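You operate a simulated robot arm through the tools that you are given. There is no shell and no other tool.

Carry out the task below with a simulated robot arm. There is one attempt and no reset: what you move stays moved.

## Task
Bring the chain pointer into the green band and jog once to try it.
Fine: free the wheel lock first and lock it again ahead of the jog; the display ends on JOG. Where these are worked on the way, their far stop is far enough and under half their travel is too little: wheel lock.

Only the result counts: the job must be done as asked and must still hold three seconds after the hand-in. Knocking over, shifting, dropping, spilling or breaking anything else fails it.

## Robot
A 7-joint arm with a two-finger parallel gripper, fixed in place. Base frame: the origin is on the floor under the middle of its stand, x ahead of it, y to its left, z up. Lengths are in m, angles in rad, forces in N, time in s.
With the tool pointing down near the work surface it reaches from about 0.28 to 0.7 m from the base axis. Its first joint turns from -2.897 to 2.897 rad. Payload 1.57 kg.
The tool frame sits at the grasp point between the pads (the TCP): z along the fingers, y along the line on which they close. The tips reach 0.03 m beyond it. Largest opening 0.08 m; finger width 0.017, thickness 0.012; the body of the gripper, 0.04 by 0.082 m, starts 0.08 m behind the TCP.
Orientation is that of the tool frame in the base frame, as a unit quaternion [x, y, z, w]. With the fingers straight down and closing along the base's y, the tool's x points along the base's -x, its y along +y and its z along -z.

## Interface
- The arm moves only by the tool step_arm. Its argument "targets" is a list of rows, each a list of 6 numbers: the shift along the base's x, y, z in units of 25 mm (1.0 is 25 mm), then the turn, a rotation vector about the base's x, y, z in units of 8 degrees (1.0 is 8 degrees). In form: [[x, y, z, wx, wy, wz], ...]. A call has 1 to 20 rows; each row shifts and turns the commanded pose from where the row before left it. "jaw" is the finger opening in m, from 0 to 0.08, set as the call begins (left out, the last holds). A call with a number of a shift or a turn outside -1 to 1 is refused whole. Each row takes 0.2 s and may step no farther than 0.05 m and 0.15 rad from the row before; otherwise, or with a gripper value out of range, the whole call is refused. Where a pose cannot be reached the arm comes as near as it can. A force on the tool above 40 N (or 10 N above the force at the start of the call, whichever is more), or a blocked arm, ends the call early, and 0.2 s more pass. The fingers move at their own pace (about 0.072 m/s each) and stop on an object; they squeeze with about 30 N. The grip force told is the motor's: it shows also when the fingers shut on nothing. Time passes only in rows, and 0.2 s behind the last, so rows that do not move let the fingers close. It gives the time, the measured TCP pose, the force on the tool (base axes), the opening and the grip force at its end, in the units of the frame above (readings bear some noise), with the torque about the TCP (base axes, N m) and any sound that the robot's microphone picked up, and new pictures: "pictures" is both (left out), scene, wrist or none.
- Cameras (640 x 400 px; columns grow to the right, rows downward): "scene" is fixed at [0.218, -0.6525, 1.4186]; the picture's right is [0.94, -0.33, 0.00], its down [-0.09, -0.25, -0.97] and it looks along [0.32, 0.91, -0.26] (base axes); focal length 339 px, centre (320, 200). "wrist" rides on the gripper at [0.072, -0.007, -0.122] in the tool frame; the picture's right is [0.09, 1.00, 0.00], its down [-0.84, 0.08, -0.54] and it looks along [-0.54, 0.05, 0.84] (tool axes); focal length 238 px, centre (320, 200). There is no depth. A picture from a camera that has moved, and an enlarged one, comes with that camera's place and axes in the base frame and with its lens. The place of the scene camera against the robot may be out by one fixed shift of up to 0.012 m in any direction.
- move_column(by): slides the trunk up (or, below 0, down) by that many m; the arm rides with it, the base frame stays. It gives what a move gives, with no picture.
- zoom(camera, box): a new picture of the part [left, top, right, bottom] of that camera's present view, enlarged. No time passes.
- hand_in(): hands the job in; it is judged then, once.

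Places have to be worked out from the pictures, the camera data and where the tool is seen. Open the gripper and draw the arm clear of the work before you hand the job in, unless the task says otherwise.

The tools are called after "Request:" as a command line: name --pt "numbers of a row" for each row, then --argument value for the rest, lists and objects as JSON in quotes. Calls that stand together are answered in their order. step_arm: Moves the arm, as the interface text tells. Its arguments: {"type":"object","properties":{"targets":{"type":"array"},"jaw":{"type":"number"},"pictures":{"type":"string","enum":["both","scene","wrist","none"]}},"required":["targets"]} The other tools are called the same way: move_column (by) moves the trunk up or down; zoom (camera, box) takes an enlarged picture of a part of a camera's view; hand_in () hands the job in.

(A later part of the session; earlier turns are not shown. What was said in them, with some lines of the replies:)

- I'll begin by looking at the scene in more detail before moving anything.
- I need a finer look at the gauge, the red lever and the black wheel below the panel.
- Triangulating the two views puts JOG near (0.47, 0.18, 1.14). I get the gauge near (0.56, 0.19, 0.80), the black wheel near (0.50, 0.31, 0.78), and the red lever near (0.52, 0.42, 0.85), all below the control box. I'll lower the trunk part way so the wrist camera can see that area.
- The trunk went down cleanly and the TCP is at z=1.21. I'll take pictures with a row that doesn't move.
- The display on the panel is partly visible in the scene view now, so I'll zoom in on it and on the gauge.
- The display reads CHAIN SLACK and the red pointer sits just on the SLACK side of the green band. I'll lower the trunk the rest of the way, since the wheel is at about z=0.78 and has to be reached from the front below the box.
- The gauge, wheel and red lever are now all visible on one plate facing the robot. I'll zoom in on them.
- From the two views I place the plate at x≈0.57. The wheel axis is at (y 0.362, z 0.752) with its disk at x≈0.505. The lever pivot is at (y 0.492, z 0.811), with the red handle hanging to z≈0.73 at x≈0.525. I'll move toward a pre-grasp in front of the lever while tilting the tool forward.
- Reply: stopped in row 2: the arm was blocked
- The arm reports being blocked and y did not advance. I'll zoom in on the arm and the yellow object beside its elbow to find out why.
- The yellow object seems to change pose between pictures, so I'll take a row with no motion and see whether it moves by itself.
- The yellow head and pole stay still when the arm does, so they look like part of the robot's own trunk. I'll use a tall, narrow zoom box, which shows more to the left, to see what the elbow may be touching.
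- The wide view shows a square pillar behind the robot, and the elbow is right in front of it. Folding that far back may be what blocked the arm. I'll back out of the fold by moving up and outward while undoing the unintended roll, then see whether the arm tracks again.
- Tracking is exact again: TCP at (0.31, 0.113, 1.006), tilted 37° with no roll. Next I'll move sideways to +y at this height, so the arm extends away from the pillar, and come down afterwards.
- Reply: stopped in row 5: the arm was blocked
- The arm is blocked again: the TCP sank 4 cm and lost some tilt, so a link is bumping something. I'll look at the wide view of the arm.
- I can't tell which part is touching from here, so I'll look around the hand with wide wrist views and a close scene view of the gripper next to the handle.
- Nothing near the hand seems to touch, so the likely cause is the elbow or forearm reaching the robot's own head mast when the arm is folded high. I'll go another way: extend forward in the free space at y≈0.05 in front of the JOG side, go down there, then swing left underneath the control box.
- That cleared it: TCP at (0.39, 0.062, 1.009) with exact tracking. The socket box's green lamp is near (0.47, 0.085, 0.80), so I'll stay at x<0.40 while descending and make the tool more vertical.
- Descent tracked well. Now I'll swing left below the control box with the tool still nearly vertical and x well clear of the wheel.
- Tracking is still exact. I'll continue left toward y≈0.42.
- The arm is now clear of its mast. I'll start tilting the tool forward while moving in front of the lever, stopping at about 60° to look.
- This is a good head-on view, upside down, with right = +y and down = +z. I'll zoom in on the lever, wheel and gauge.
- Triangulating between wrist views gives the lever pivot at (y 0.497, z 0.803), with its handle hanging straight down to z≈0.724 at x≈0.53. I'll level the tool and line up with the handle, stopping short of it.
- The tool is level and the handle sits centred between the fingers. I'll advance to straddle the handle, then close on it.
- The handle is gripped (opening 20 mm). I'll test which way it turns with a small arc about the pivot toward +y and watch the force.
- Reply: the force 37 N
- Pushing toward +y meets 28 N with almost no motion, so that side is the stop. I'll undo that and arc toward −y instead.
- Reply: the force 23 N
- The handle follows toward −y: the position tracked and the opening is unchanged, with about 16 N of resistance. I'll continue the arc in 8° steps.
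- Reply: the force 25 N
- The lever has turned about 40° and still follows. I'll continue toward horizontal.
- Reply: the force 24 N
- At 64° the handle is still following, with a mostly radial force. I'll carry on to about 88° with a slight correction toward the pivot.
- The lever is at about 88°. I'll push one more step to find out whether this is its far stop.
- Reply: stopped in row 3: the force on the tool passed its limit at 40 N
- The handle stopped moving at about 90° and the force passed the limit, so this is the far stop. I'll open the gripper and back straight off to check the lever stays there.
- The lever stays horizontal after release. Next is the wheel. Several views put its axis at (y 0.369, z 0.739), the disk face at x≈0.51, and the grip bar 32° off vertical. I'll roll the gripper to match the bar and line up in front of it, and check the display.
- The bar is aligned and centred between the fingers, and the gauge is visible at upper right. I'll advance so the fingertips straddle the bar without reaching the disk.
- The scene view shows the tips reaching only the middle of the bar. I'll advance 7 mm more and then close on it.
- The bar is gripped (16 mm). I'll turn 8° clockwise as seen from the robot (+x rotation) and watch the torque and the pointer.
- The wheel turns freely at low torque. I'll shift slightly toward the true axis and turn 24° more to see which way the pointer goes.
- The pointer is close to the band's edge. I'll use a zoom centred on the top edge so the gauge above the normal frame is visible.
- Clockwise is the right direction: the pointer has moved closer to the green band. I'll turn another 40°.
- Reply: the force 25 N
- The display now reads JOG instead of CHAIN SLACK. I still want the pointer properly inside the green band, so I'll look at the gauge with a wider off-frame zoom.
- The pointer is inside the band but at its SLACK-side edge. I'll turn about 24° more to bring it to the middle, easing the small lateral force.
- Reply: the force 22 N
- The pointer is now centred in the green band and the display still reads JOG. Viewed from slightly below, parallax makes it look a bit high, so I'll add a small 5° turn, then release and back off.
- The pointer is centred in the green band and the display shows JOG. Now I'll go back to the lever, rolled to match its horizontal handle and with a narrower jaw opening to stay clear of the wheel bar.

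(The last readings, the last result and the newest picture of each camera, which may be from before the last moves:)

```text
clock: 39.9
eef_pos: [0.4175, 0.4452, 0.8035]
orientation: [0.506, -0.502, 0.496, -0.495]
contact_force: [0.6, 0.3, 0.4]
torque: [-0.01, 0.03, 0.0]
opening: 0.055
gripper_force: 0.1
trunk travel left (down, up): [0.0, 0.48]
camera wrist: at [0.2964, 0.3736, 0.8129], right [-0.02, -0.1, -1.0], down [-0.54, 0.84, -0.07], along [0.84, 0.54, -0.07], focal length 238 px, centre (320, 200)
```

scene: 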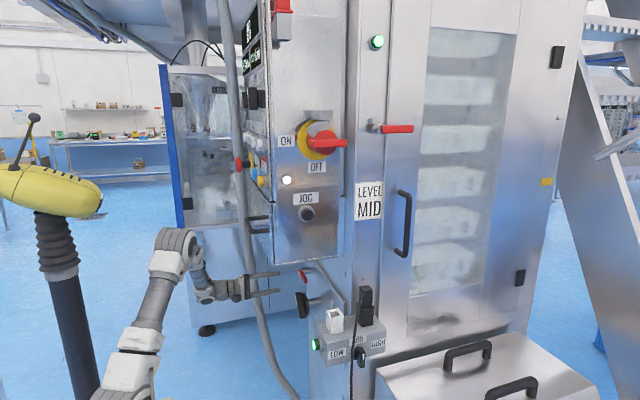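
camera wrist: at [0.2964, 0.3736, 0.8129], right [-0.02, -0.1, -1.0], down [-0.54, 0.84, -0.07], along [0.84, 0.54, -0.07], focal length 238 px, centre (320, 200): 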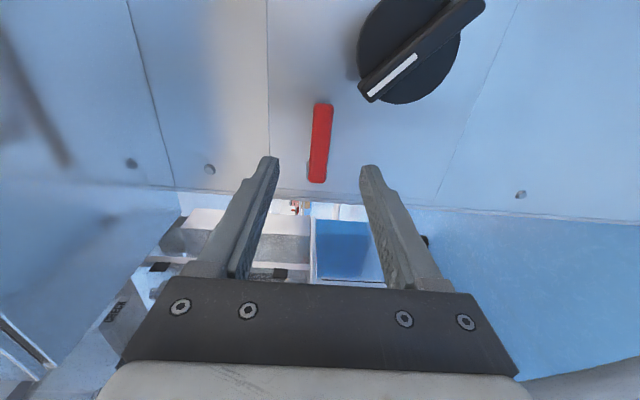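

The gripper is aligned with the horizontal handle and clear of the wheel bar. I'll advance to straddle it and close.

Request:
step_arm --pt "0.81 -0.02 0 0 0 0" --pt "0.81 -0.02 0 0 0 0" --pt "0.81 -0.02 0 0 0 0" --pt "0.81 -0.02 0 0 0 0" --pt "0.81 0 0 0 0 0" --pictures "none"

Request:
step_arm --pt "0 0 0 0 0 0" --pt "0 0 0 0 0 0" --pt "0 0 0 0 0 0" --jaw 0.0 --pictures "wrist"

```text
clock: 41.1
eef_pos: [0.5179, 0.4424, 0.8047]
orientation: [0.506, -0.502, 0.497, -0.494]
contact_force: [-0.2, -1.1, -0.4]
torque: [-0.01, -0.04, 0.02]
opening: 0.0548
gripper_force: 0.0
trunk travel left (down, up): [0.0, 0.48]
```

```text
clock: 41.9
eef_pos: [0.5174, 0.4423, 0.8007]
orientation: [0.507, -0.503, 0.497, -0.493]
contact_force: [1.3, -1.6, -15.3]
torque: [0.43, -0.2, 0.5]
opening: 0.0198
gripper_force: 32.9
trunk travel left (down, up): [0.0, 0.48]
camera wrist: at [0.3972, 0.3707, 0.8109], right [-0.02, -0.1, -0.99], down [-0.54, 0.84, -0.07], along [0.84, 0.54, -0.07], focal length 238 px, centre (320, 200)
```

wrist: 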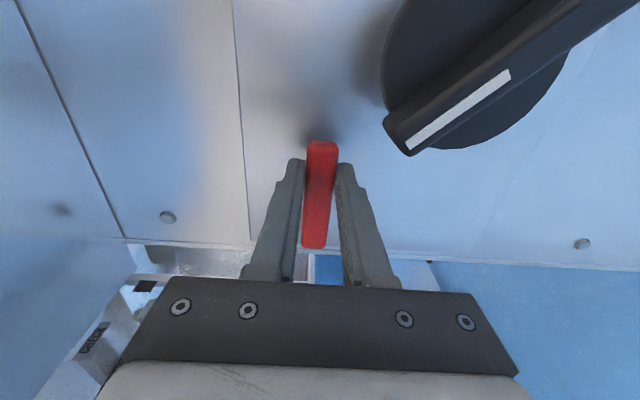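

The handle is gripped. I'll turn it back down about its pivot, checking halfway.

Request:
step_arm --pt "0 0.021 -0.426 1 0 0" --pt "0 0.064 -0.3 1 0 0" --pt "0 0.105 -0.288 1 0 0" --pt "0 0.144 -0.271 1 0 0" --pt "0 0.18 -0.248 1 0 0" --pt "0 0 0 0 0 0" --pictures "wrist"

```text
clock: 43.3
eef_pos: [0.5175, 0.4565, 0.7645]
orientation: [-0.306, 0.643, -0.295, 0.637]
contact_force: [-9.3, -7.5, -13.3]
torque: [-0.34, -0.06, -0.48]
opening: 0.0198
gripper_force: 33.5
trunk travel left (down, up): [0.0, 0.48]
camera wrist: at [0.3971, 0.3949, 0.7249], right [-0.02, 0.57, -0.82], down [-0.54, 0.69, 0.48], along [0.84, 0.46, 0.3], focal length 238 px, centre (320, 200)
```

wrist: 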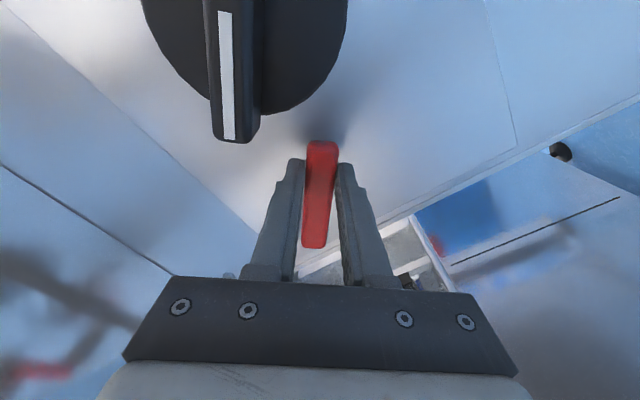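

The lever follows and is about 40° down so far. I'll continue the arc to hanging straight down.

Request:
step_arm --pt "0 0.213 -0.2 1 0 0" --pt "0 0.242 -0.17 1 0 0" --pt "0 0.266 -0.14 1 0 0" --pt "0 0.285 -0.1 1 0 0" --pt "0 0.298 -0.07 1 0 0" --pt "0 0.305 -0.032 1 0 0" --pt "0 0 0 0 0 0"

```text
clock: 44.9
eef_pos: [0.5175, 0.4963, 0.7442]
orientation: [-0.021, 0.708, -0.008, 0.706]
contact_force: [4.6, 9.1, -22.7]
torque: [-0.64, 0.46, -0.29]
opening: 0.0202
gripper_force: 33.5
trunk travel left (down, up): [0.0, 0.48]
camera wrist: at [0.3969, 0.485, 0.6735], right [-0.02, 0.99, -0.13], down [-0.54, 0.1, 0.84], along [0.84, 0.09, 0.53], focal length 238 px, centre (320, 200)
```

scene: 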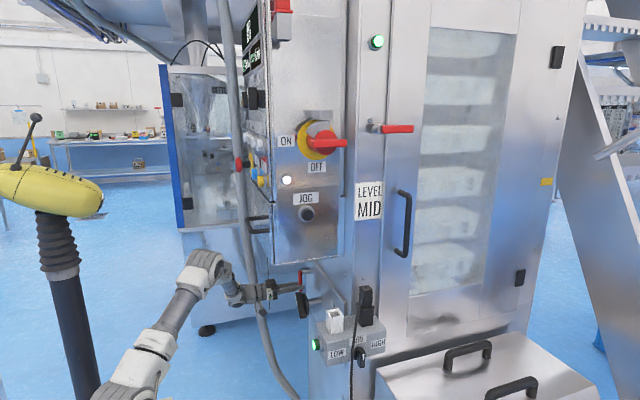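
wrist: 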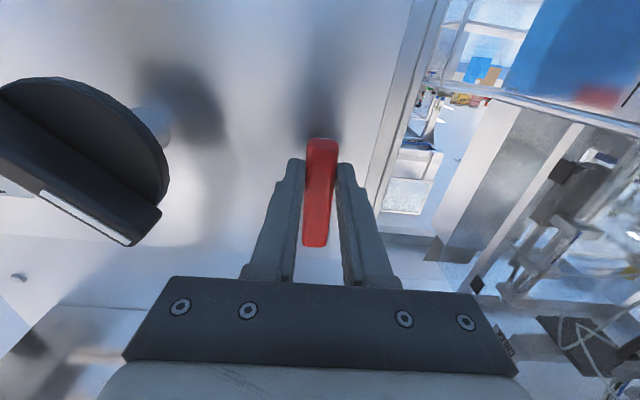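

The lever is nearly vertical. I'll push a few more degrees to seat it firmly at the locked stop.

Request:
step_arm --pt "0 0.1 0 0.4 0 0" --pt "0 0.08 0 0.2 0 0" --pt "0 0 0 0 0 0" --pictures "wrist"

```text
clock: 45.7
eef_pos: [0.5175, 0.5013, 0.7444]
orientation: [0.01, 0.707, 0.021, 0.707]
contact_force: [-8.8, -1.7, -20.1]
torque: [-0.62, 0.71, -0.51]
opening: 0.0204
gripper_force: 33.8
trunk travel left (down, up): [0.0, 0.48]
camera wrist: at [0.397, 0.4947, 0.6729], right [-0.02, 1.0, -0.05], down [-0.54, 0.03, 0.84], along [0.84, 0.04, 0.54], focal length 238 px, centre (320, 200)
```

wrist: 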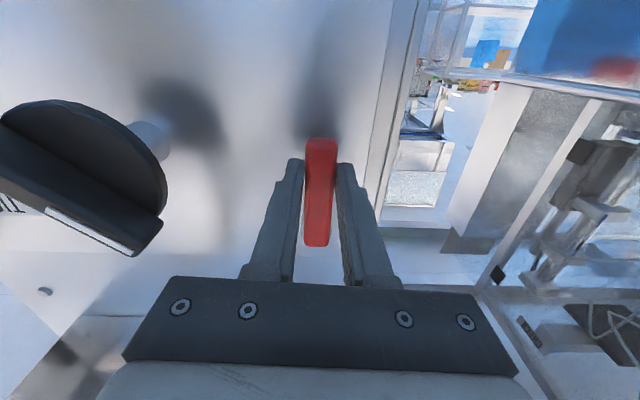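

There's no firm stop reaction yet, so I'll push slightly further to confirm it's seated.

Request:
step_arm --pt "0 0.1 0 0.3 0 0" --pt "0 0.1 0 0.3 0 0" --pt "0 0 0 0 0 0" --pictures "wrist"

```text
clock: 46.5
eef_pos: [0.5195, 0.5004, 0.7467]
orientation: [0.042, 0.705, 0.047, 0.706]
contact_force: [-15.2, -30.5, -13.6]
torque: [-0.65, -0.2, -1.02]
opening: 0.0217
gripper_force: 35.0
trunk travel left (down, up): [0.0, 0.48]
camera wrist: at [0.3985, 0.5027, 0.6743], right [-0.01, 1.0, 0.03], down [-0.54, -0.03, 0.84], along [0.84, -0.01, 0.54], focal length 238 px, centre (320, 200)
```

wrist: 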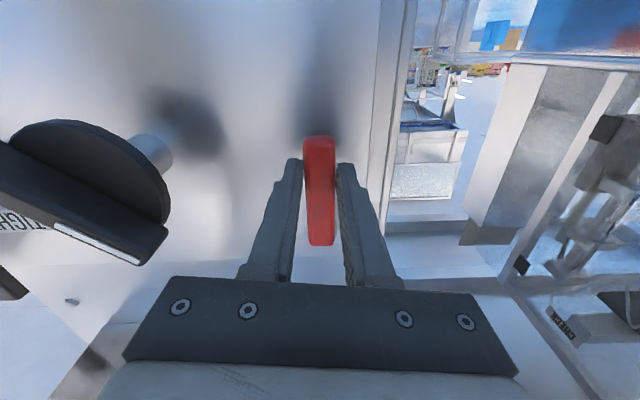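

The reaction is now 30 N at the same position as the first stop test, so the lever is seated. I'll relax, open and back straight away.

Request:
step_arm --pt "0 -0.1 0 -0.5 0 0" --pt "0 0 0 0 0 0" --pictures "none"

Request:
step_arm --pt "0 0 0 0 0 0" --pt "0 0 0 0 0 0" --pt "0 0 0 0 0 0" --jaw 0.08 --pictures "none"

Request:
step_arm --pt "-0.9 0 0 0 0 0" --pt "-0.9 0 0 0 0 0" --pt "-0.9 0 0 0 0 0" --pt "-0.9 0 0 0 0 0" --pt "-0.9 -0.1 0 0 0.5 0" --pt "-0.9 -0.2 0.2 0 0.9 0"

Request:
zoom --camera "scene" --box '[225, 0, 305, 90]'

Request:
zoom --camera "wrist" --box '[60, 40, 380, 240]'

```text
clock: 47.1
eef_pos: [0.5194, 0.5005, 0.7476]
orientation: [0.017, 0.707, 0.024, 0.707]
contact_force: [8.5, -18.9, -10.0]
torque: [-0.51, 0.45, -0.78]
opening: 0.0205
gripper_force: 34.1
trunk travel left (down, up): [0.0, 0.48]
```

```text
clock: 47.9
eef_pos: [0.5179, 0.5037, 0.7485]
orientation: [0.015, 0.706, 0.026, 0.708]
contact_force: [0.2, 0.4, 0.9]
torque: [0.01, 0.01, 0.01]
opening: 0.08
gripper_force: 0.1
trunk travel left (down, up): [0.0, 0.48]
```

```text
clock: 49.3
eef_pos: [0.3814, 0.494, 0.751]
orientation: [0.017, 0.772, 0.024, 0.635]
contact_force: [-0.9, 1.0, -0.2]
torque: [0.03, -0.04, -0.03]
opening: 0.0798
gripper_force: 0.0
trunk travel left (down, up): [0.0, 0.48]
camera wrist: at [0.2496, 0.4897, 0.7038], right [-0.02, 1.0, -0.03], down [-0.37, 0.02, 0.93], along [0.93, 0.03, 0.37], focal length 238 px, centre (320, 200)
```

scene: 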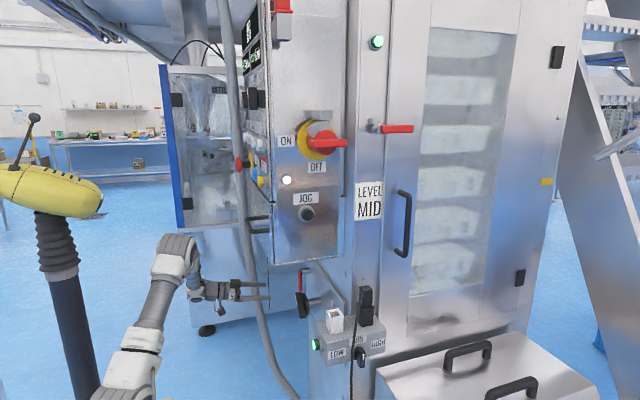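
wrist: 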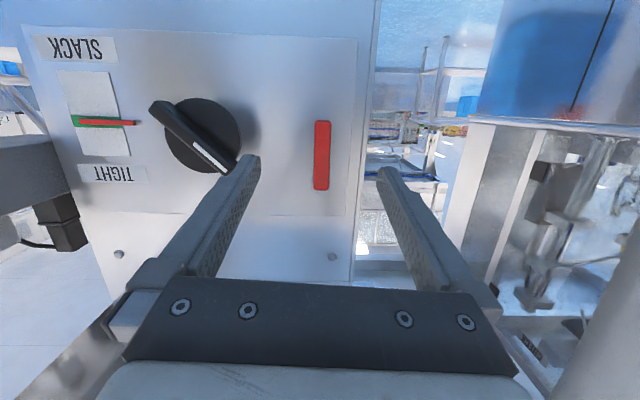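

```text
4.44 times, centred on (265, 45) of scene
camera zoom: at [0.218, -0.6525, 1.4186], right [0.94, -0.33, 0.0], down [-0.09, -0.25, -0.97], along [0.32, 0.91, -0.26], focal length 1508 px, centre (564, 889)
```

zoom: 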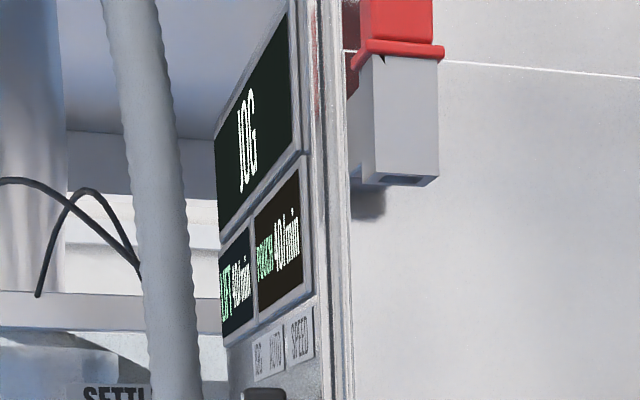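

```text
2.00 times, centred on (220, 140) of wrist
camera zoom: at [0.2496, 0.4897, 0.7038], right [-0.02, 1.0, -0.03], down [-0.37, 0.02, 0.93], along [0.93, 0.03, 0.37], focal length 477 px, centre (520, 320)
```

zoom: 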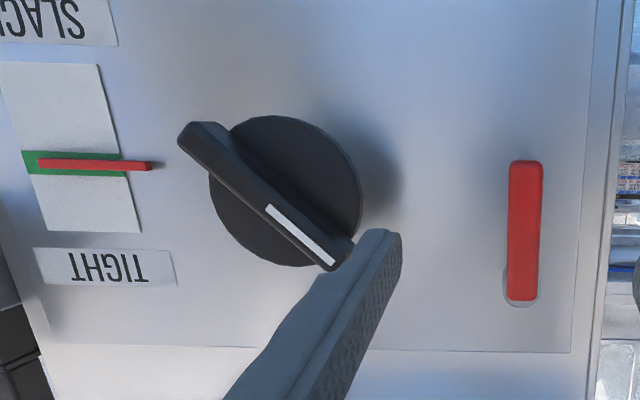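

The pointer is centred in the band, the lever is vertical (locked), and the display shows JOG. Next I'll retrace the safe route out: tilt the tool back down while withdrawing, with the fingers closed for the button press.

Request:
step_arm --pt "-0.36 -0.33 0.11 -0.047 0.9 0" --pt "-0.36 -0.33 0.11 -0.047 0.9 0" --pt "-0.36 -0.33 0.11 -0.047 0.9 0" --pt "-0.36 -0.33 0.11 -0.047 0.9 0" --pt "-0.36 -0.33 0.11 -0.047 0.9 0" --pt "-0.36 -0.33 0.11 -0.047 0.9 0" --pt "-0.36 -0.33 0.11 -0.047 0.9 0" --pt "-0.36 -0.33 0.11 -0.047 0.9 0" --pt "-0.36 -0.33 0.11 -0.047 0.9 0" --jaw 0.0 --pictures "scene"

```text
clock: 51.3
eef_pos: [0.3008, 0.4223, 0.7771]
orientation: [0.009, 0.992, -0.01, 0.122]
contact_force: [-0.8, 0.4, 0.0]
torque: [-0.04, -0.01, 0.03]
opening: 0.0004
gripper_force: 21.4
trunk travel left (down, up): [0.0, 0.48]
```

scene: 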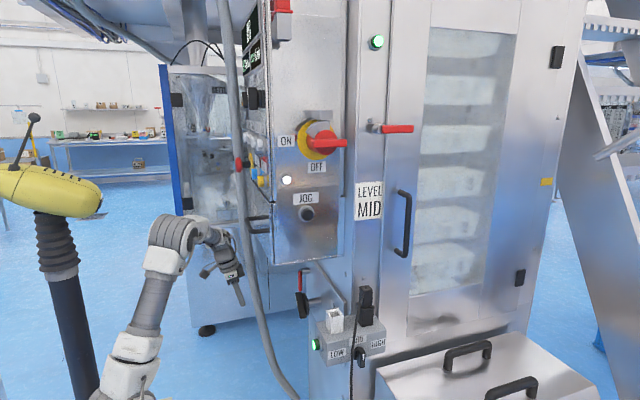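

Retreat is tracking well. I'll swing back right along the same path to y≈0.06.

Request:
step_arm --pt "0.19 -0.96 0 0 0 0" --pt "0.19 -0.96 0 0 0 0" --pt "0.19 -0.96 0 0 0 0" --pt "0.19 -0.96 0 0 0 0" --pt "0.19 -0.96 0 0 0 0" --pt "0.19 -0.96 0 0 0 0" --pt "0.19 -0.96 0 0 0 0" --pt "0.19 -0.96 0 0 0 0" --pt "0.155 -0.97 0.2 0 0 0" --pt "0.155 -0.97 0.2 0 0 0" --pt "0.155 -0.97 0.2 0 0 0" --pt "0.155 -0.97 0.2 0 0 0" --pt "0.155 -0.97 0.2 0 0 0" --pt "0.155 -0.97 0.2 0 0 0" --pt "0.155 -0.97 0.2 0 0 0" --pictures "scene"

```text
clock: 54.5
eef_pos: [0.3666, 0.0597, 0.8129]
orientation: [0.01, 0.992, -0.011, 0.124]
contact_force: [0.3, 0.0, 1.1]
torque: [-0.02, -0.03, 0.03]
opening: 0.0001
gripper_force: 21.7
trunk travel left (down, up): [0.0, 0.48]
```

scene: 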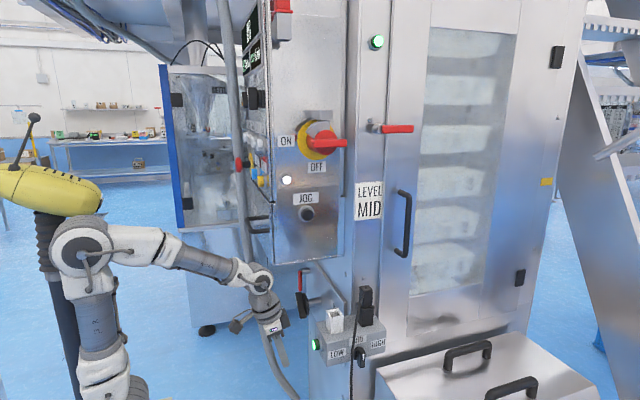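

Now I'll move out to y≈−0.08 away from the JOG side and straighten the tool, then raise the trunk to reach button height.

Request:
step_arm --pt "0.2 -0.95 0 0.02 0.3 0.03" --pt "0.2 -0.95 0 0.02 0.3 0.03" --pt "0.2 -0.95 0 0.02 0.3 0.03" --pt "0.2 -0.95 0 0.02 0.3 0.03" --pt "0.2 -0.95 0 0.02 0.3 0.03" --pt "0.2 -0.95 0 0.02 0.27 0.03" --pictures "none"

Request:
move_column --by 0.25

Request:
step_arm --pt "0 0 0 0 0 0"

```text
clock: 55.9
eef_pos: [0.3965, -0.0821, 0.8118]
orientation: [-0.002, 1.0, -0.001, 0.0]
contact_force: [0.2, -0.1, -0.4]
torque: [-0.02, 0.01, 0.0]
opening: 0.0
gripper_force: 21.4
trunk travel left (down, up): [0.0, 0.48]
```

```text
clock: 58.5
eef_pos: [0.3984, -0.0822, 1.0622]
orientation: [-0.002, 1.0, -0.001, 0.001]
contact_force: [-0.4, 0.0, 0.3]
torque: [-0.03, 0.01, 0.02]
opening: 0.0001
gripper_force: 21.6
trunk travel left (down, up): [-0.25, 0.23]
```

```text
clock: 58.9
eef_pos: [0.3967, -0.0821, 1.0619]
orientation: [-0.002, 1.0, -0.002, 0.0]
contact_force: [0.1, -1.5, -0.1]
torque: [0.01, -0.02, 0.02]
opening: 0.0
gripper_force: 21.6
trunk travel left (down, up): [-0.25, 0.23]
camera wrist: at [0.3263, -0.0891, 1.1842], right [-0.1, 1.0, 0.0], down [0.84, 0.08, 0.54], along [0.54, 0.05, -0.84], focal length 238 px, centre (320, 200)
```

scene: 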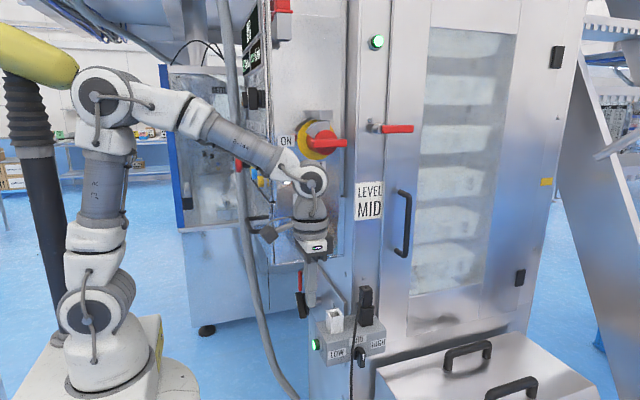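
wrist: 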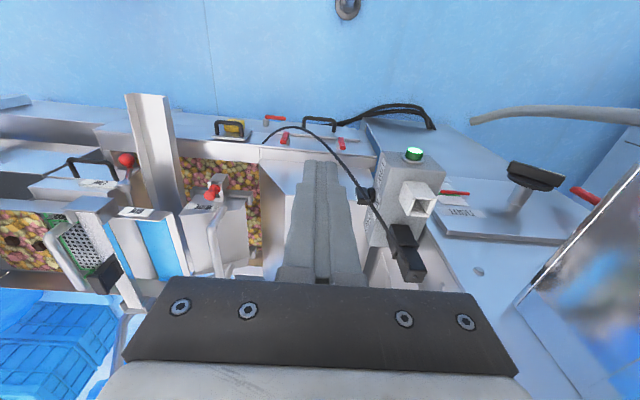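

Next I'll roll the tool 90° about x so it points +y at the JOG face, ending about 0.1 m in front of the button.

Request:
step_arm --pt "0.21 0.2 0.23 0.94 0 0" --pt "0.21 0.3 0.23 0.94 0 0" --pt "0.21 0.4 0.23 0.94 0 0" --pt "0.21 0.4 0.23 0.94 0 0" --pt "0.21 0.4 0.23 0.94 0 0" --pt "0.21 0.45 0.23 0.94 0 0" --pt "0.21 0.45 0.23 0.94 0 0" --pt "0.21 0.45 0.23 0.94 0 0" --pt "0.21 0.45 0.23 0.94 0 0" --pt "0.21 0.45 0.23 0.94 0 0" --pt "0.21 0.45 0.23 0.94 0 0" --pt "0.21 0.45 0.23 0.91 0 0"

```text
clock: 61.5
eef_pos: [0.4601, 0.0378, 1.131]
orientation: [-0.003, 0.708, 0.706, 0.002]
contact_force: [0.2, 0.4, 0.5]
torque: [-0.01, -0.03, -0.03]
opening: 0.0002
gripper_force: 21.3
trunk travel left (down, up): [-0.25, 0.23]
camera wrist: at [0.3895, -0.0843, 1.1255], right [-0.1, 0.0, 1.0], down [0.84, -0.54, 0.08], along [0.54, 0.84, 0.05], focal length 238 px, centre (320, 200)
```

scene: 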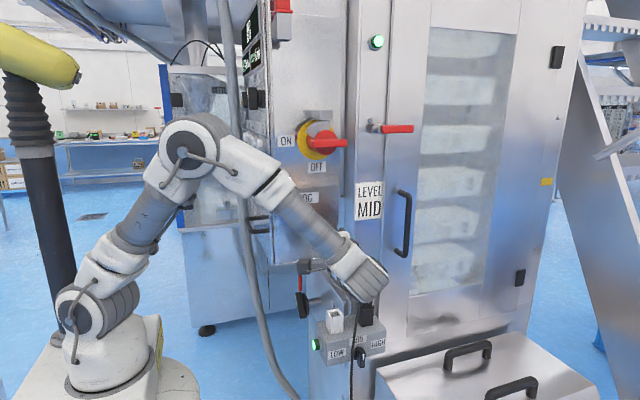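
wrist: 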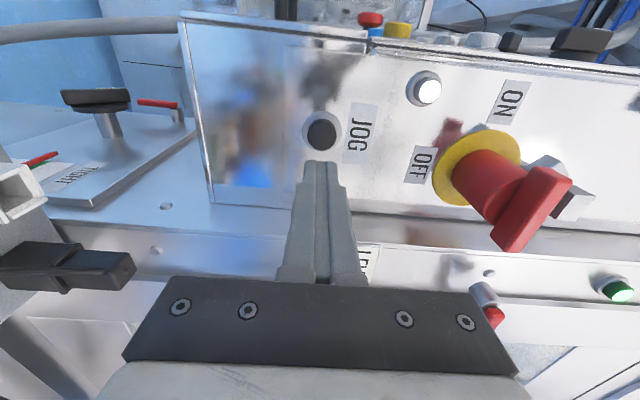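

The tool points at the panel with the JOG button just ahead, at about (0.469, ~0.18, 1.135). I'll correct x and z a little and move closer to refine the estimate.

Request:
step_arm --pt "0.36 0.8 0.16 0 0 0" --pt "0 0.8 0 0 0 0" --pt "0 0 0 0 0 0"

Request:
zoom --camera "wrist" --box '[260, 80, 400, 180]'

Request:
zoom --camera "scene" --box '[270, 160, 390, 300]'

```text
clock: 62.3
eef_pos: [0.4703, 0.0789, 1.1351]
orientation: [-0.002, 0.708, 0.706, 0.002]
contact_force: [0.2, -0.7, -0.3]
torque: [-0.01, 0.0, -0.01]
opening: 0.0
gripper_force: 21.3
trunk travel left (down, up): [-0.25, 0.23]
camera wrist: at [0.3991, -0.0427, 1.1281], right [-0.1, 0.0, 1.0], down [0.84, -0.54, 0.08], along [0.54, 0.84, 0.05], focal length 238 px, centre (320, 200)
```

scene: 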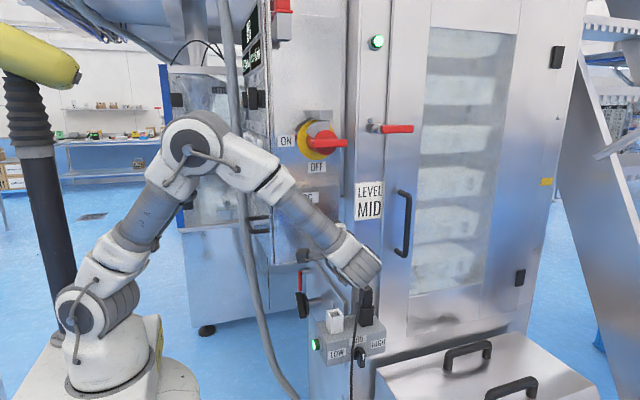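
wrist: 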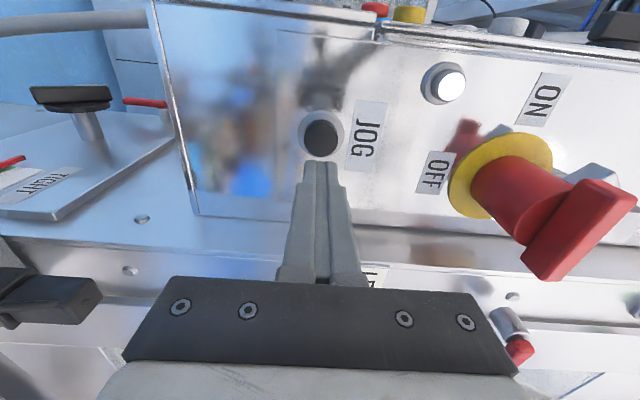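

```text
4.00 times, centred on (330, 130) of wrist
camera zoom: at [0.3991, -0.0427, 1.1281], right [-0.1, 0.0, 1.0], down [0.84, -0.54, 0.08], along [0.54, 0.84, 0.05], focal length 953 px, centre (280, 480)
```

zoom: 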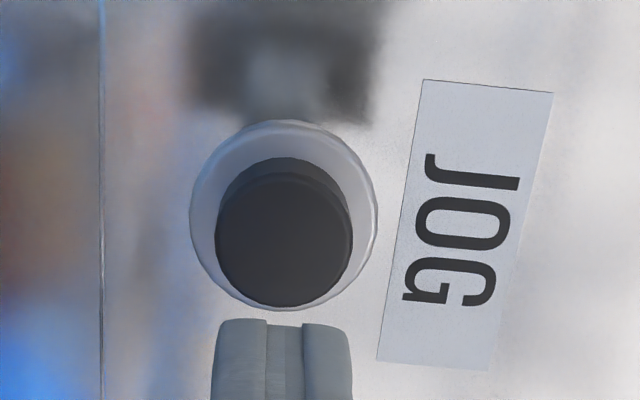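

```text
2.86 times, centred on (330, 230) of scene
camera zoom: at [0.218, -0.6525, 1.4186], right [0.94, -0.33, 0.0], down [-0.09, -0.25, -0.97], along [0.32, 0.91, -0.26], focal length 969 px, centre (291, 114)
```

zoom: 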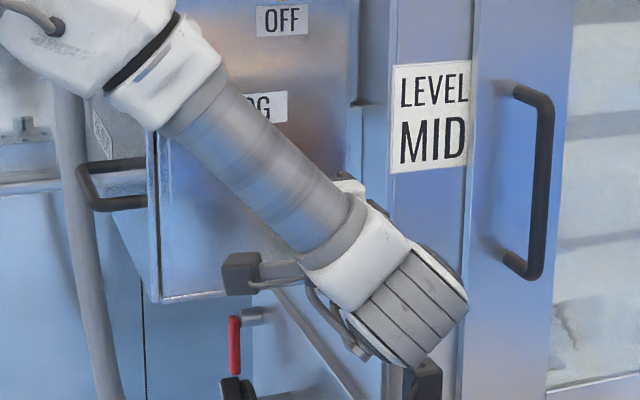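

The tool axis passes about 3 mm from the button centre in x and is right in z. I'll correct x and approach until the tips are just short of the cap.

Request:
step_arm --pt "0.1 0.75 0 0 0 0" --pt "0 0.75 0 0 0 0" --pt "0 0.6 0 0 0 0" --pt "0 0 0 0 0 0" --pictures "wrist"

Request:
zoom --camera "wrist" --box '[260, 80, 400, 200]'

```text
clock: 63.3
eef_pos: [0.4713, 0.131, 1.1346]
orientation: [-0.002, 0.708, 0.706, 0.002]
contact_force: [0.3, -0.1, 0.4]
torque: [0.05, 0.01, 0.02]
opening: 0.0
gripper_force: 21.3
trunk travel left (down, up): [-0.25, 0.23]
camera wrist: at [0.4004, 0.0094, 1.1288], right [-0.1, 0.0, 1.0], down [0.84, -0.54, 0.08], along [0.54, 0.84, 0.05], focal length 238 px, centre (320, 200)
```

wrist: 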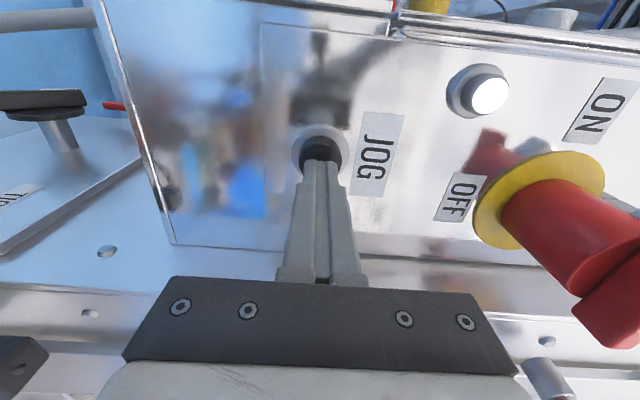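

```text
3.33 times, centred on (330, 140) of wrist
camera zoom: at [0.4004, 0.0094, 1.1288], right [-0.1, 0.0, 1.0], down [0.84, -0.54, 0.08], along [0.54, 0.84, 0.05], focal length 794 px, centre (287, 400)
```

zoom: 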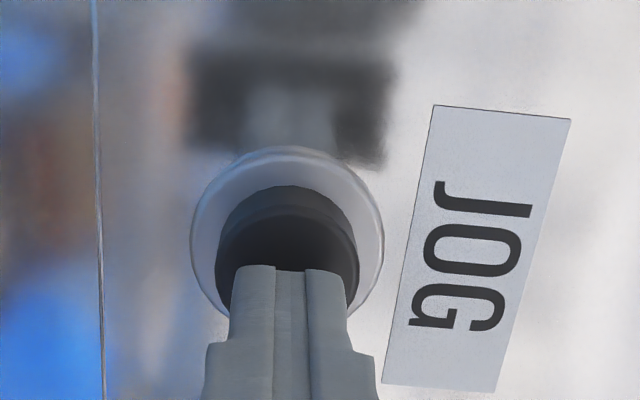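

The tips are about 1–2 cm from the cap and centred on it. I'll advance slowly and watch for contact.

Request:
step_arm --pt "0 0.2 0 0 0 0" --pt "0 0.2 0 0 0 0" --pt "0 0 0 0 0 0" --pictures "wrist"

Request:
zoom --camera "wrist" --box '[260, 80, 400, 200]'

```text
clock: 64.1
eef_pos: [0.4709, 0.1418, 1.1342]
orientation: [-0.001, 0.709, 0.706, 0.002]
contact_force: [0.6, -2.5, -1.0]
torque: [0.0, 0.0, -0.02]
opening: 0.0001
gripper_force: 20.9
trunk travel left (down, up): [-0.25, 0.23]
camera wrist: at [0.4, 0.0189, 1.1288], right [-0.1, 0.0, 1.0], down [0.84, -0.54, 0.08], along [0.54, 0.84, 0.05], focal length 238 px, centre (320, 200)
```

wrist: 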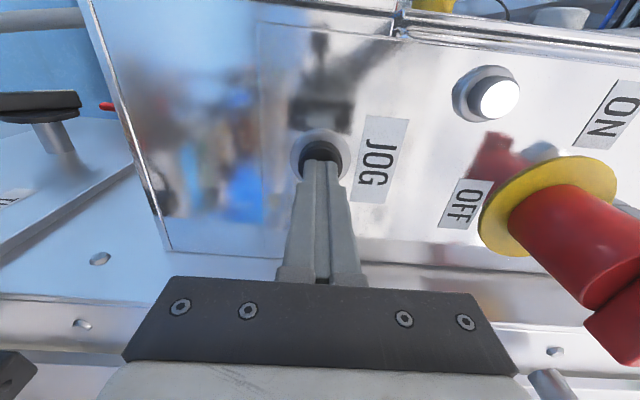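

```text
3.33 times, centred on (330, 140) of wrist
camera zoom: at [0.4, 0.0189, 1.1288], right [-0.1, 0.0, 1.0], down [0.84, -0.54, 0.08], along [0.54, 0.84, 0.05], focal length 794 px, centre (287, 400)
```

zoom: 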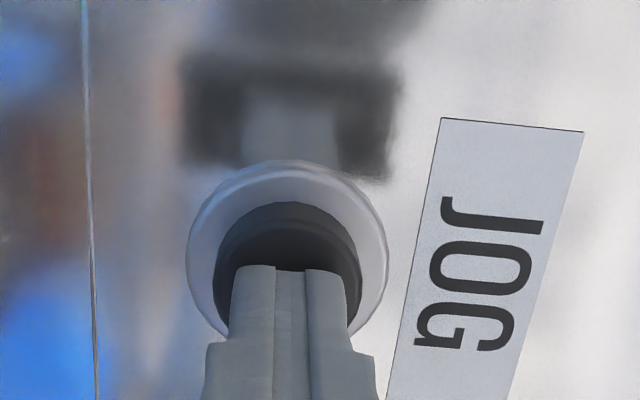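

First light contact (−2.5 N) at tip y≈0.172. I'll push through in one smooth stroke of about 8 mm.

Request:
step_arm --pt "0 0.16 0 0 0 0" --pt "0 0.16 0 0 0 0" --pt "0 0 0 0 0 0" --pictures "both"

Request:
zoom --camera "scene" --box '[225, 0, 305, 90]'

```text
clock: 64.9
eef_pos: [0.4708, 0.1447, 1.1351]
orientation: [-0.001, 0.708, 0.706, 0.003]
contact_force: [-10.7, -33.1, -8.8]
torque: [-0.25, -0.03, 0.35]
opening: 0.0
gripper_force: 21.6
trunk travel left (down, up): [-0.25, 0.23]
heard: click
camera wrist: at [0.3996, 0.0229, 1.129], right [-0.1, 0.0, 1.0], down [0.83, -0.54, 0.08], along [0.54, 0.84, 0.05], focal length 238 px, centre (320, 200)
```

scene: 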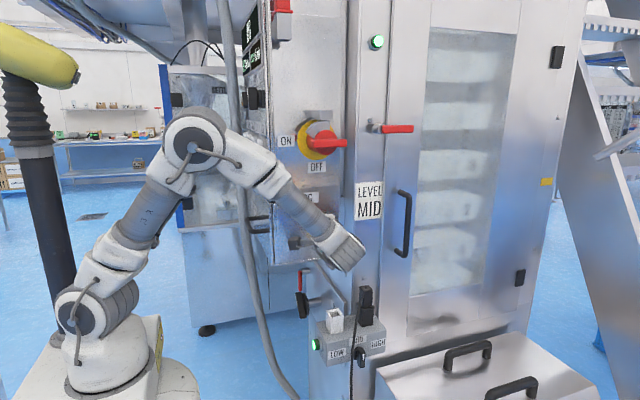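
wrist: 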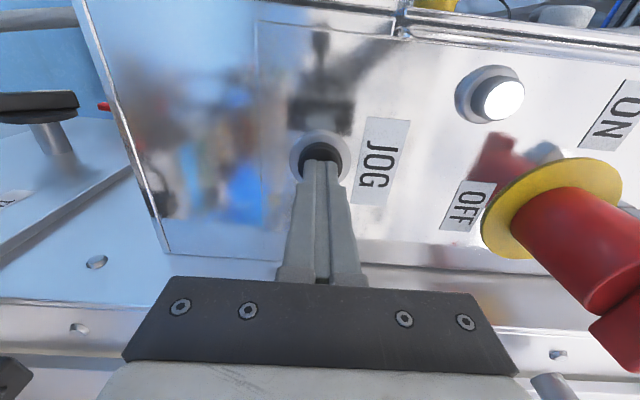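

```text
4.44 times, centred on (265, 45) of scene
camera zoom: at [0.218, -0.6525, 1.4186], right [0.94, -0.33, 0.0], down [-0.09, -0.25, -0.97], along [0.32, 0.91, -0.26], focal length 1508 px, centre (564, 889)
```

zoom: 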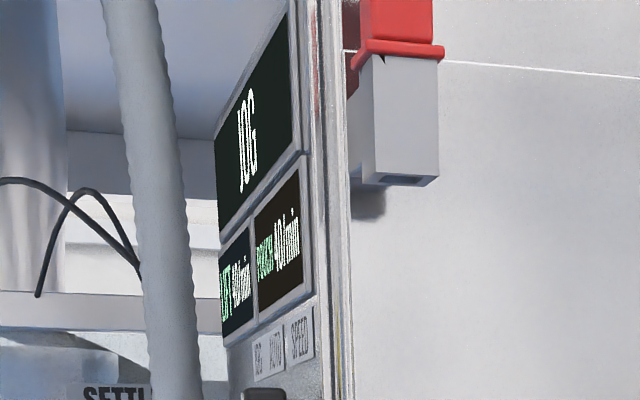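

A click was heard and the button bottomed out at 33 N, so the jog registered. I'll withdraw straight back now.

Request:
step_arm --pt "0 -0.6 0 0 0 0" --pt "0 -0.9 0 0 0 0" --pt "0 -0.9 0 0 0 0" --pt "0 -0.9 0 0 0 0" --pt "0 -0.9 0 0 0 0"

Request:
zoom --camera "scene" --box '[225, 0, 305, 90]'

Request:
zoom --camera "wrist" --box '[240, 80, 420, 200]'

```text
clock: 66.1
eef_pos: [0.4707, 0.0428, 1.1357]
orientation: [-0.002, 0.709, 0.705, 0.002]
contact_force: [0.1, -0.4, 0.5]
torque: [-0.01, 0.02, -0.01]
opening: 0.0
gripper_force: 21.4
trunk travel left (down, up): [-0.25, 0.23]
camera wrist: at [0.4004, -0.079, 1.1306], right [-0.1, 0.0, 1.0], down [0.84, -0.54, 0.08], along [0.54, 0.84, 0.05], focal length 238 px, centre (320, 200)
```

scene: 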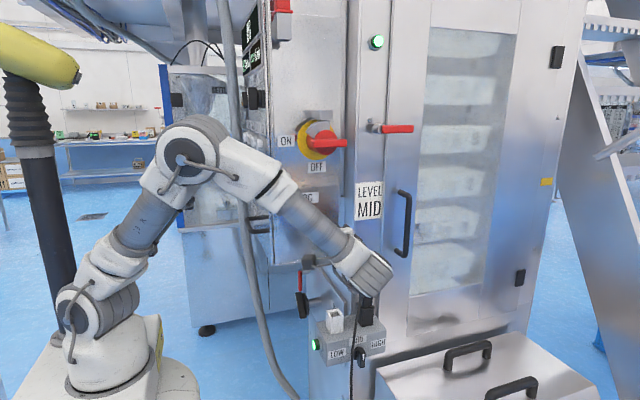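
wrist: 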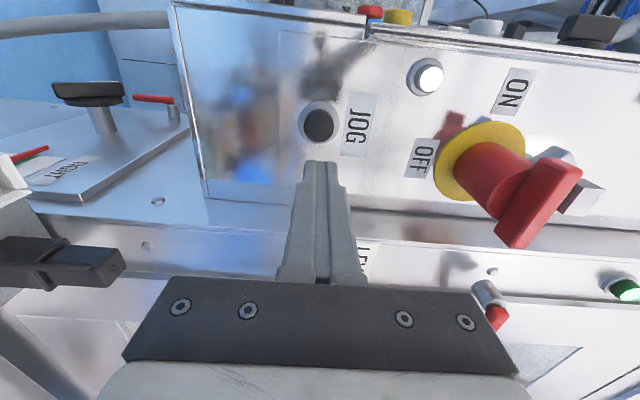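

```text
4.44 times, centred on (265, 45) of scene
camera zoom: at [0.218, -0.6525, 1.4186], right [0.94, -0.33, 0.0], down [-0.09, -0.25, -0.97], along [0.32, 0.91, -0.26], focal length 1508 px, centre (564, 889)
```

zoom: 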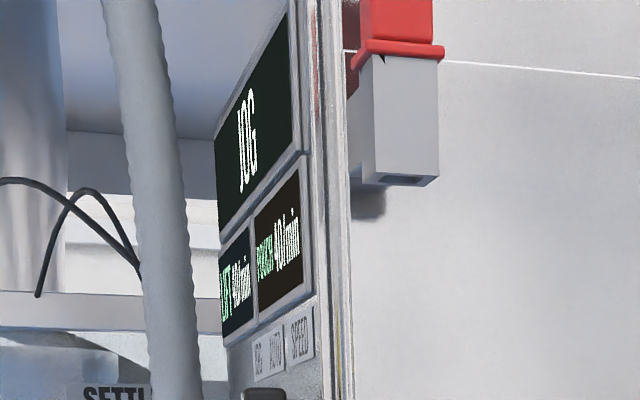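

```text
3.33 times, centred on (330, 140) of wrist
camera zoom: at [0.4004, -0.079, 1.1306], right [-0.1, 0.0, 1.0], down [0.84, -0.54, 0.08], along [0.54, 0.84, 0.05], focal length 794 px, centre (287, 400)
```

zoom: 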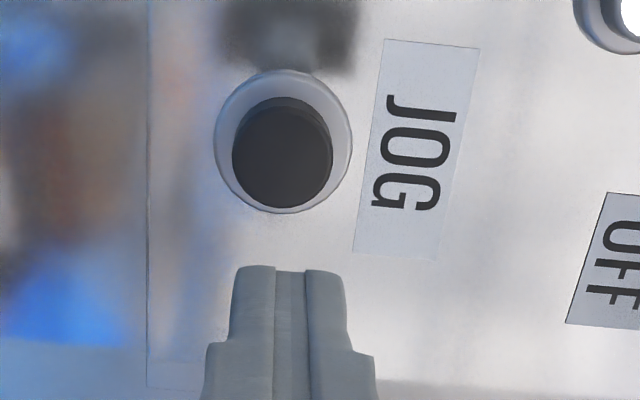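

The display still reads JOG and the button has sprung back. I'll check the gauge once more, then open the gripper and draw the arm clear.

Request:
zoom --camera "wrist" --box '[0, 60, 200, 220]'

Request:
step_arm --pt "-0.2 -0.9 0 0 0 0" --pt "-0.2 -0.9 0 0 0 0" --pt "-0.4 -0.9 0 -0.8 0 0" --pt "-0.4 -0.7 0 -0.9 0 0" --pt "-0.4 -0.4 0 -0.9 0 0" --pt "-0.4 -0.2 0 -0.9 0 0" --pt "-0.4 0 0 -0.9 0 0" --jaw 0.08

```text
2.50 times, centred on (100, 140) of wrist
camera zoom: at [0.4004, -0.079, 1.1306], right [-0.1, 0.0, 1.0], down [0.84, -0.54, 0.08], along [0.54, 0.84, 0.05], focal length 596 px, centre (870, 350)
```

zoom: 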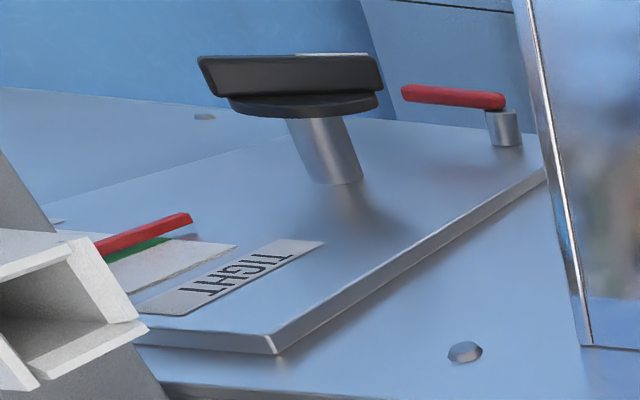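

```text
clock: 67.7
eef_pos: [0.4115, -0.0552, 1.1359]
orientation: [-0.003, 0.889, 0.458, 0.002]
contact_force: [-0.1, 0.1, 0.1]
torque: [0.01, 0.01, 0.03]
opening: 0.0802
gripper_force: 0.0
trunk travel left (down, up): [-0.25, 0.23]
camera wrist: at [0.3402, -0.159, 1.2016], right [-0.1, 0.58, 0.81], down [0.84, -0.39, 0.38], along [0.54, 0.71, -0.44], focal length 238 px, centre (320, 200)
```

scene: 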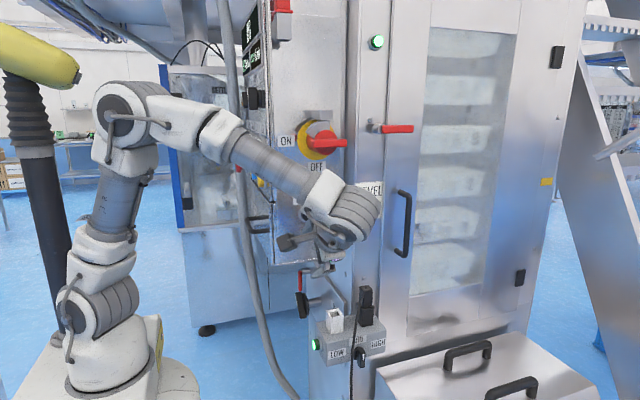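
wrist: 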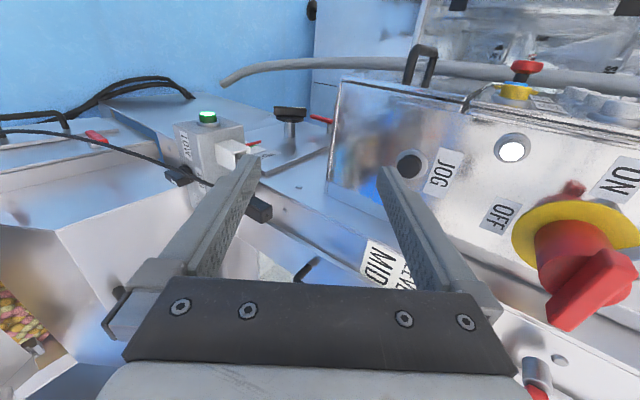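

The gripper is open and moving away. I'll finish withdrawing to a tool-down pose well clear and take a last look at everything.

Request:
step_arm --pt "-0.5 0 0.3 -0.9 0 0" --pt "-0.5 0 0.3 -0.9 0 0" --pt "-0.5 0.2 0.3 -0.9 0 0" --pt "-0.5 0.2 0.3 -0.9 0 0" --pt "-0.5 0.2 0.3 -0.9 0 0" --pt "-0.5 0.2 0.3 -0.9 0 0" --pt "-0.3 0.2 0.3 -0.4 0 0" --pt "0 0 0 0 0 0"

Request:
zoom --camera "scene" --box '[225, 0, 305, 90]'

Request:
zoom --camera "scene" --box '[270, 250, 390, 340]'

Request:
zoom --camera "wrist" --box '[380, 60, 580, 220]'

```text
clock: 69.5
eef_pos: [0.3278, -0.0307, 1.1878]
orientation: [-0.003, 0.997, 0.071, 0.0]
contact_force: [0.3, 0.6, -0.7]
torque: [0.01, -0.01, -0.01]
opening: 0.08
gripper_force: 0.1
trunk travel left (down, up): [-0.25, 0.23]
camera wrist: at [0.2573, -0.0547, 1.3086], right [-0.1, 0.99, 0.14], down [0.84, 0.0, 0.55], along [0.54, 0.17, -0.82], focal length 238 px, centre (320, 200)
```

scene: 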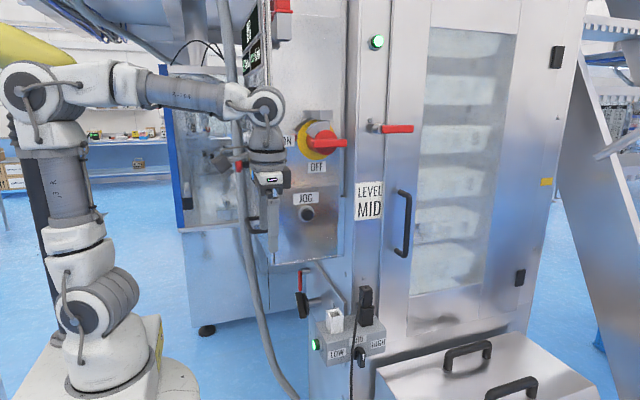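
wrist: 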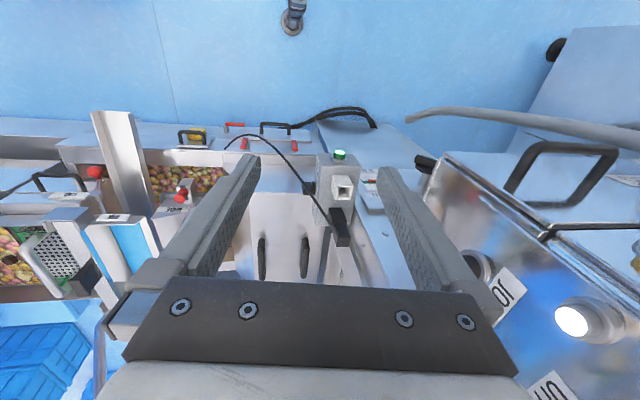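

```text
4.44 times, centred on (265, 45) of scene
camera zoom: at [0.218, -0.6525, 1.4186], right [0.94, -0.33, 0.0], down [-0.09, -0.25, -0.97], along [0.32, 0.91, -0.26], focal length 1508 px, centre (564, 889)
```

zoom: 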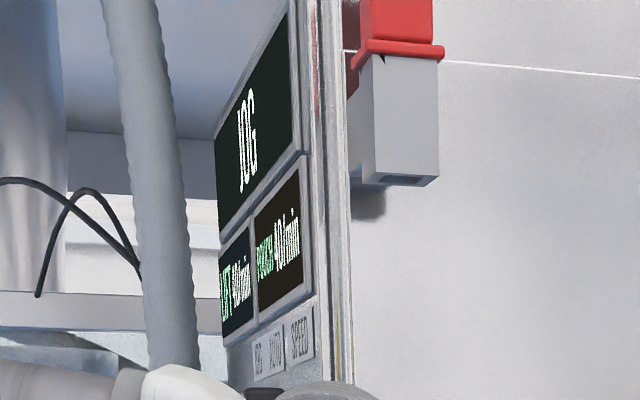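

```text
4.44 times, centred on (330, 295) of scene
camera zoom: at [0.218, -0.6525, 1.4186], right [0.94, -0.33, 0.0], down [-0.09, -0.25, -0.97], along [0.32, 0.91, -0.26], focal length 1508 px, centre (276, -222)
```

zoom: 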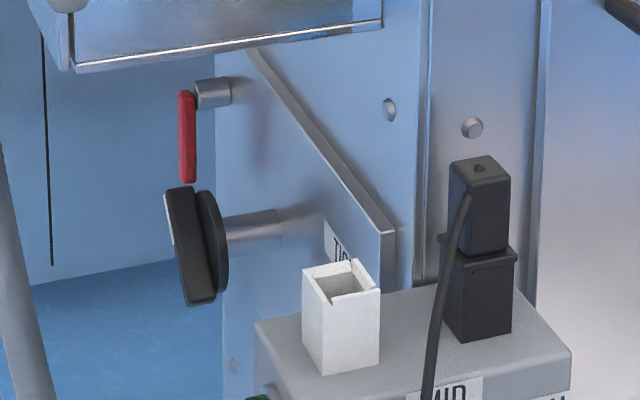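

```text
2.50 times, centred on (480, 140) of wrist
camera zoom: at [0.2573, -0.0547, 1.3086], right [-0.1, 0.99, 0.14], down [0.84, 0.0, 0.55], along [0.54, 0.17, -0.82], focal length 596 px, centre (-80, 350)
```

zoom: 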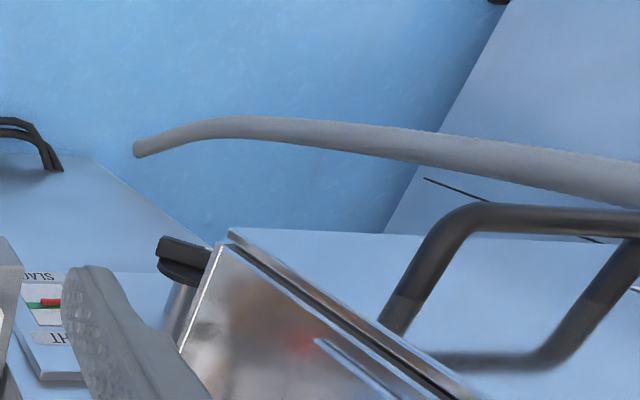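

The last views show the pointer in the green band, the lock lever back down at its stop, and the display on JOG. The gripper is open and the arm is clear of the machine, so I'm handing in.

Request:
hand_in

```text
The job is handed in.
```

The chain pointer is in the middle of the green band, and I pressed JOG once after locking the wheel again. I have handed the job in; no verdict came back.

- **Wheel lock freed:** I turned the red lever about 90° to its far stop before touching the wheel.
- **Pointer set:** I turned the wheel roughly 100° clockwise. The display changed from CHAIN SLACK to JOG on the way.
- **Wheel lock relocked:** I brought the lever back down until it pushed back with about 30 N at its original stop.
- **Jog:** One press, with a click heard. Afterwards the button had sprung back and the display still read JOG.

Early on, the arm reported being blocked twice while I was finding a way under the control box. The most likely cause was its own elbow near the head mast or the pillar behind the robot. I saw nothing on the machine moved by it.

The gripper is open and the arm is clear of the work.
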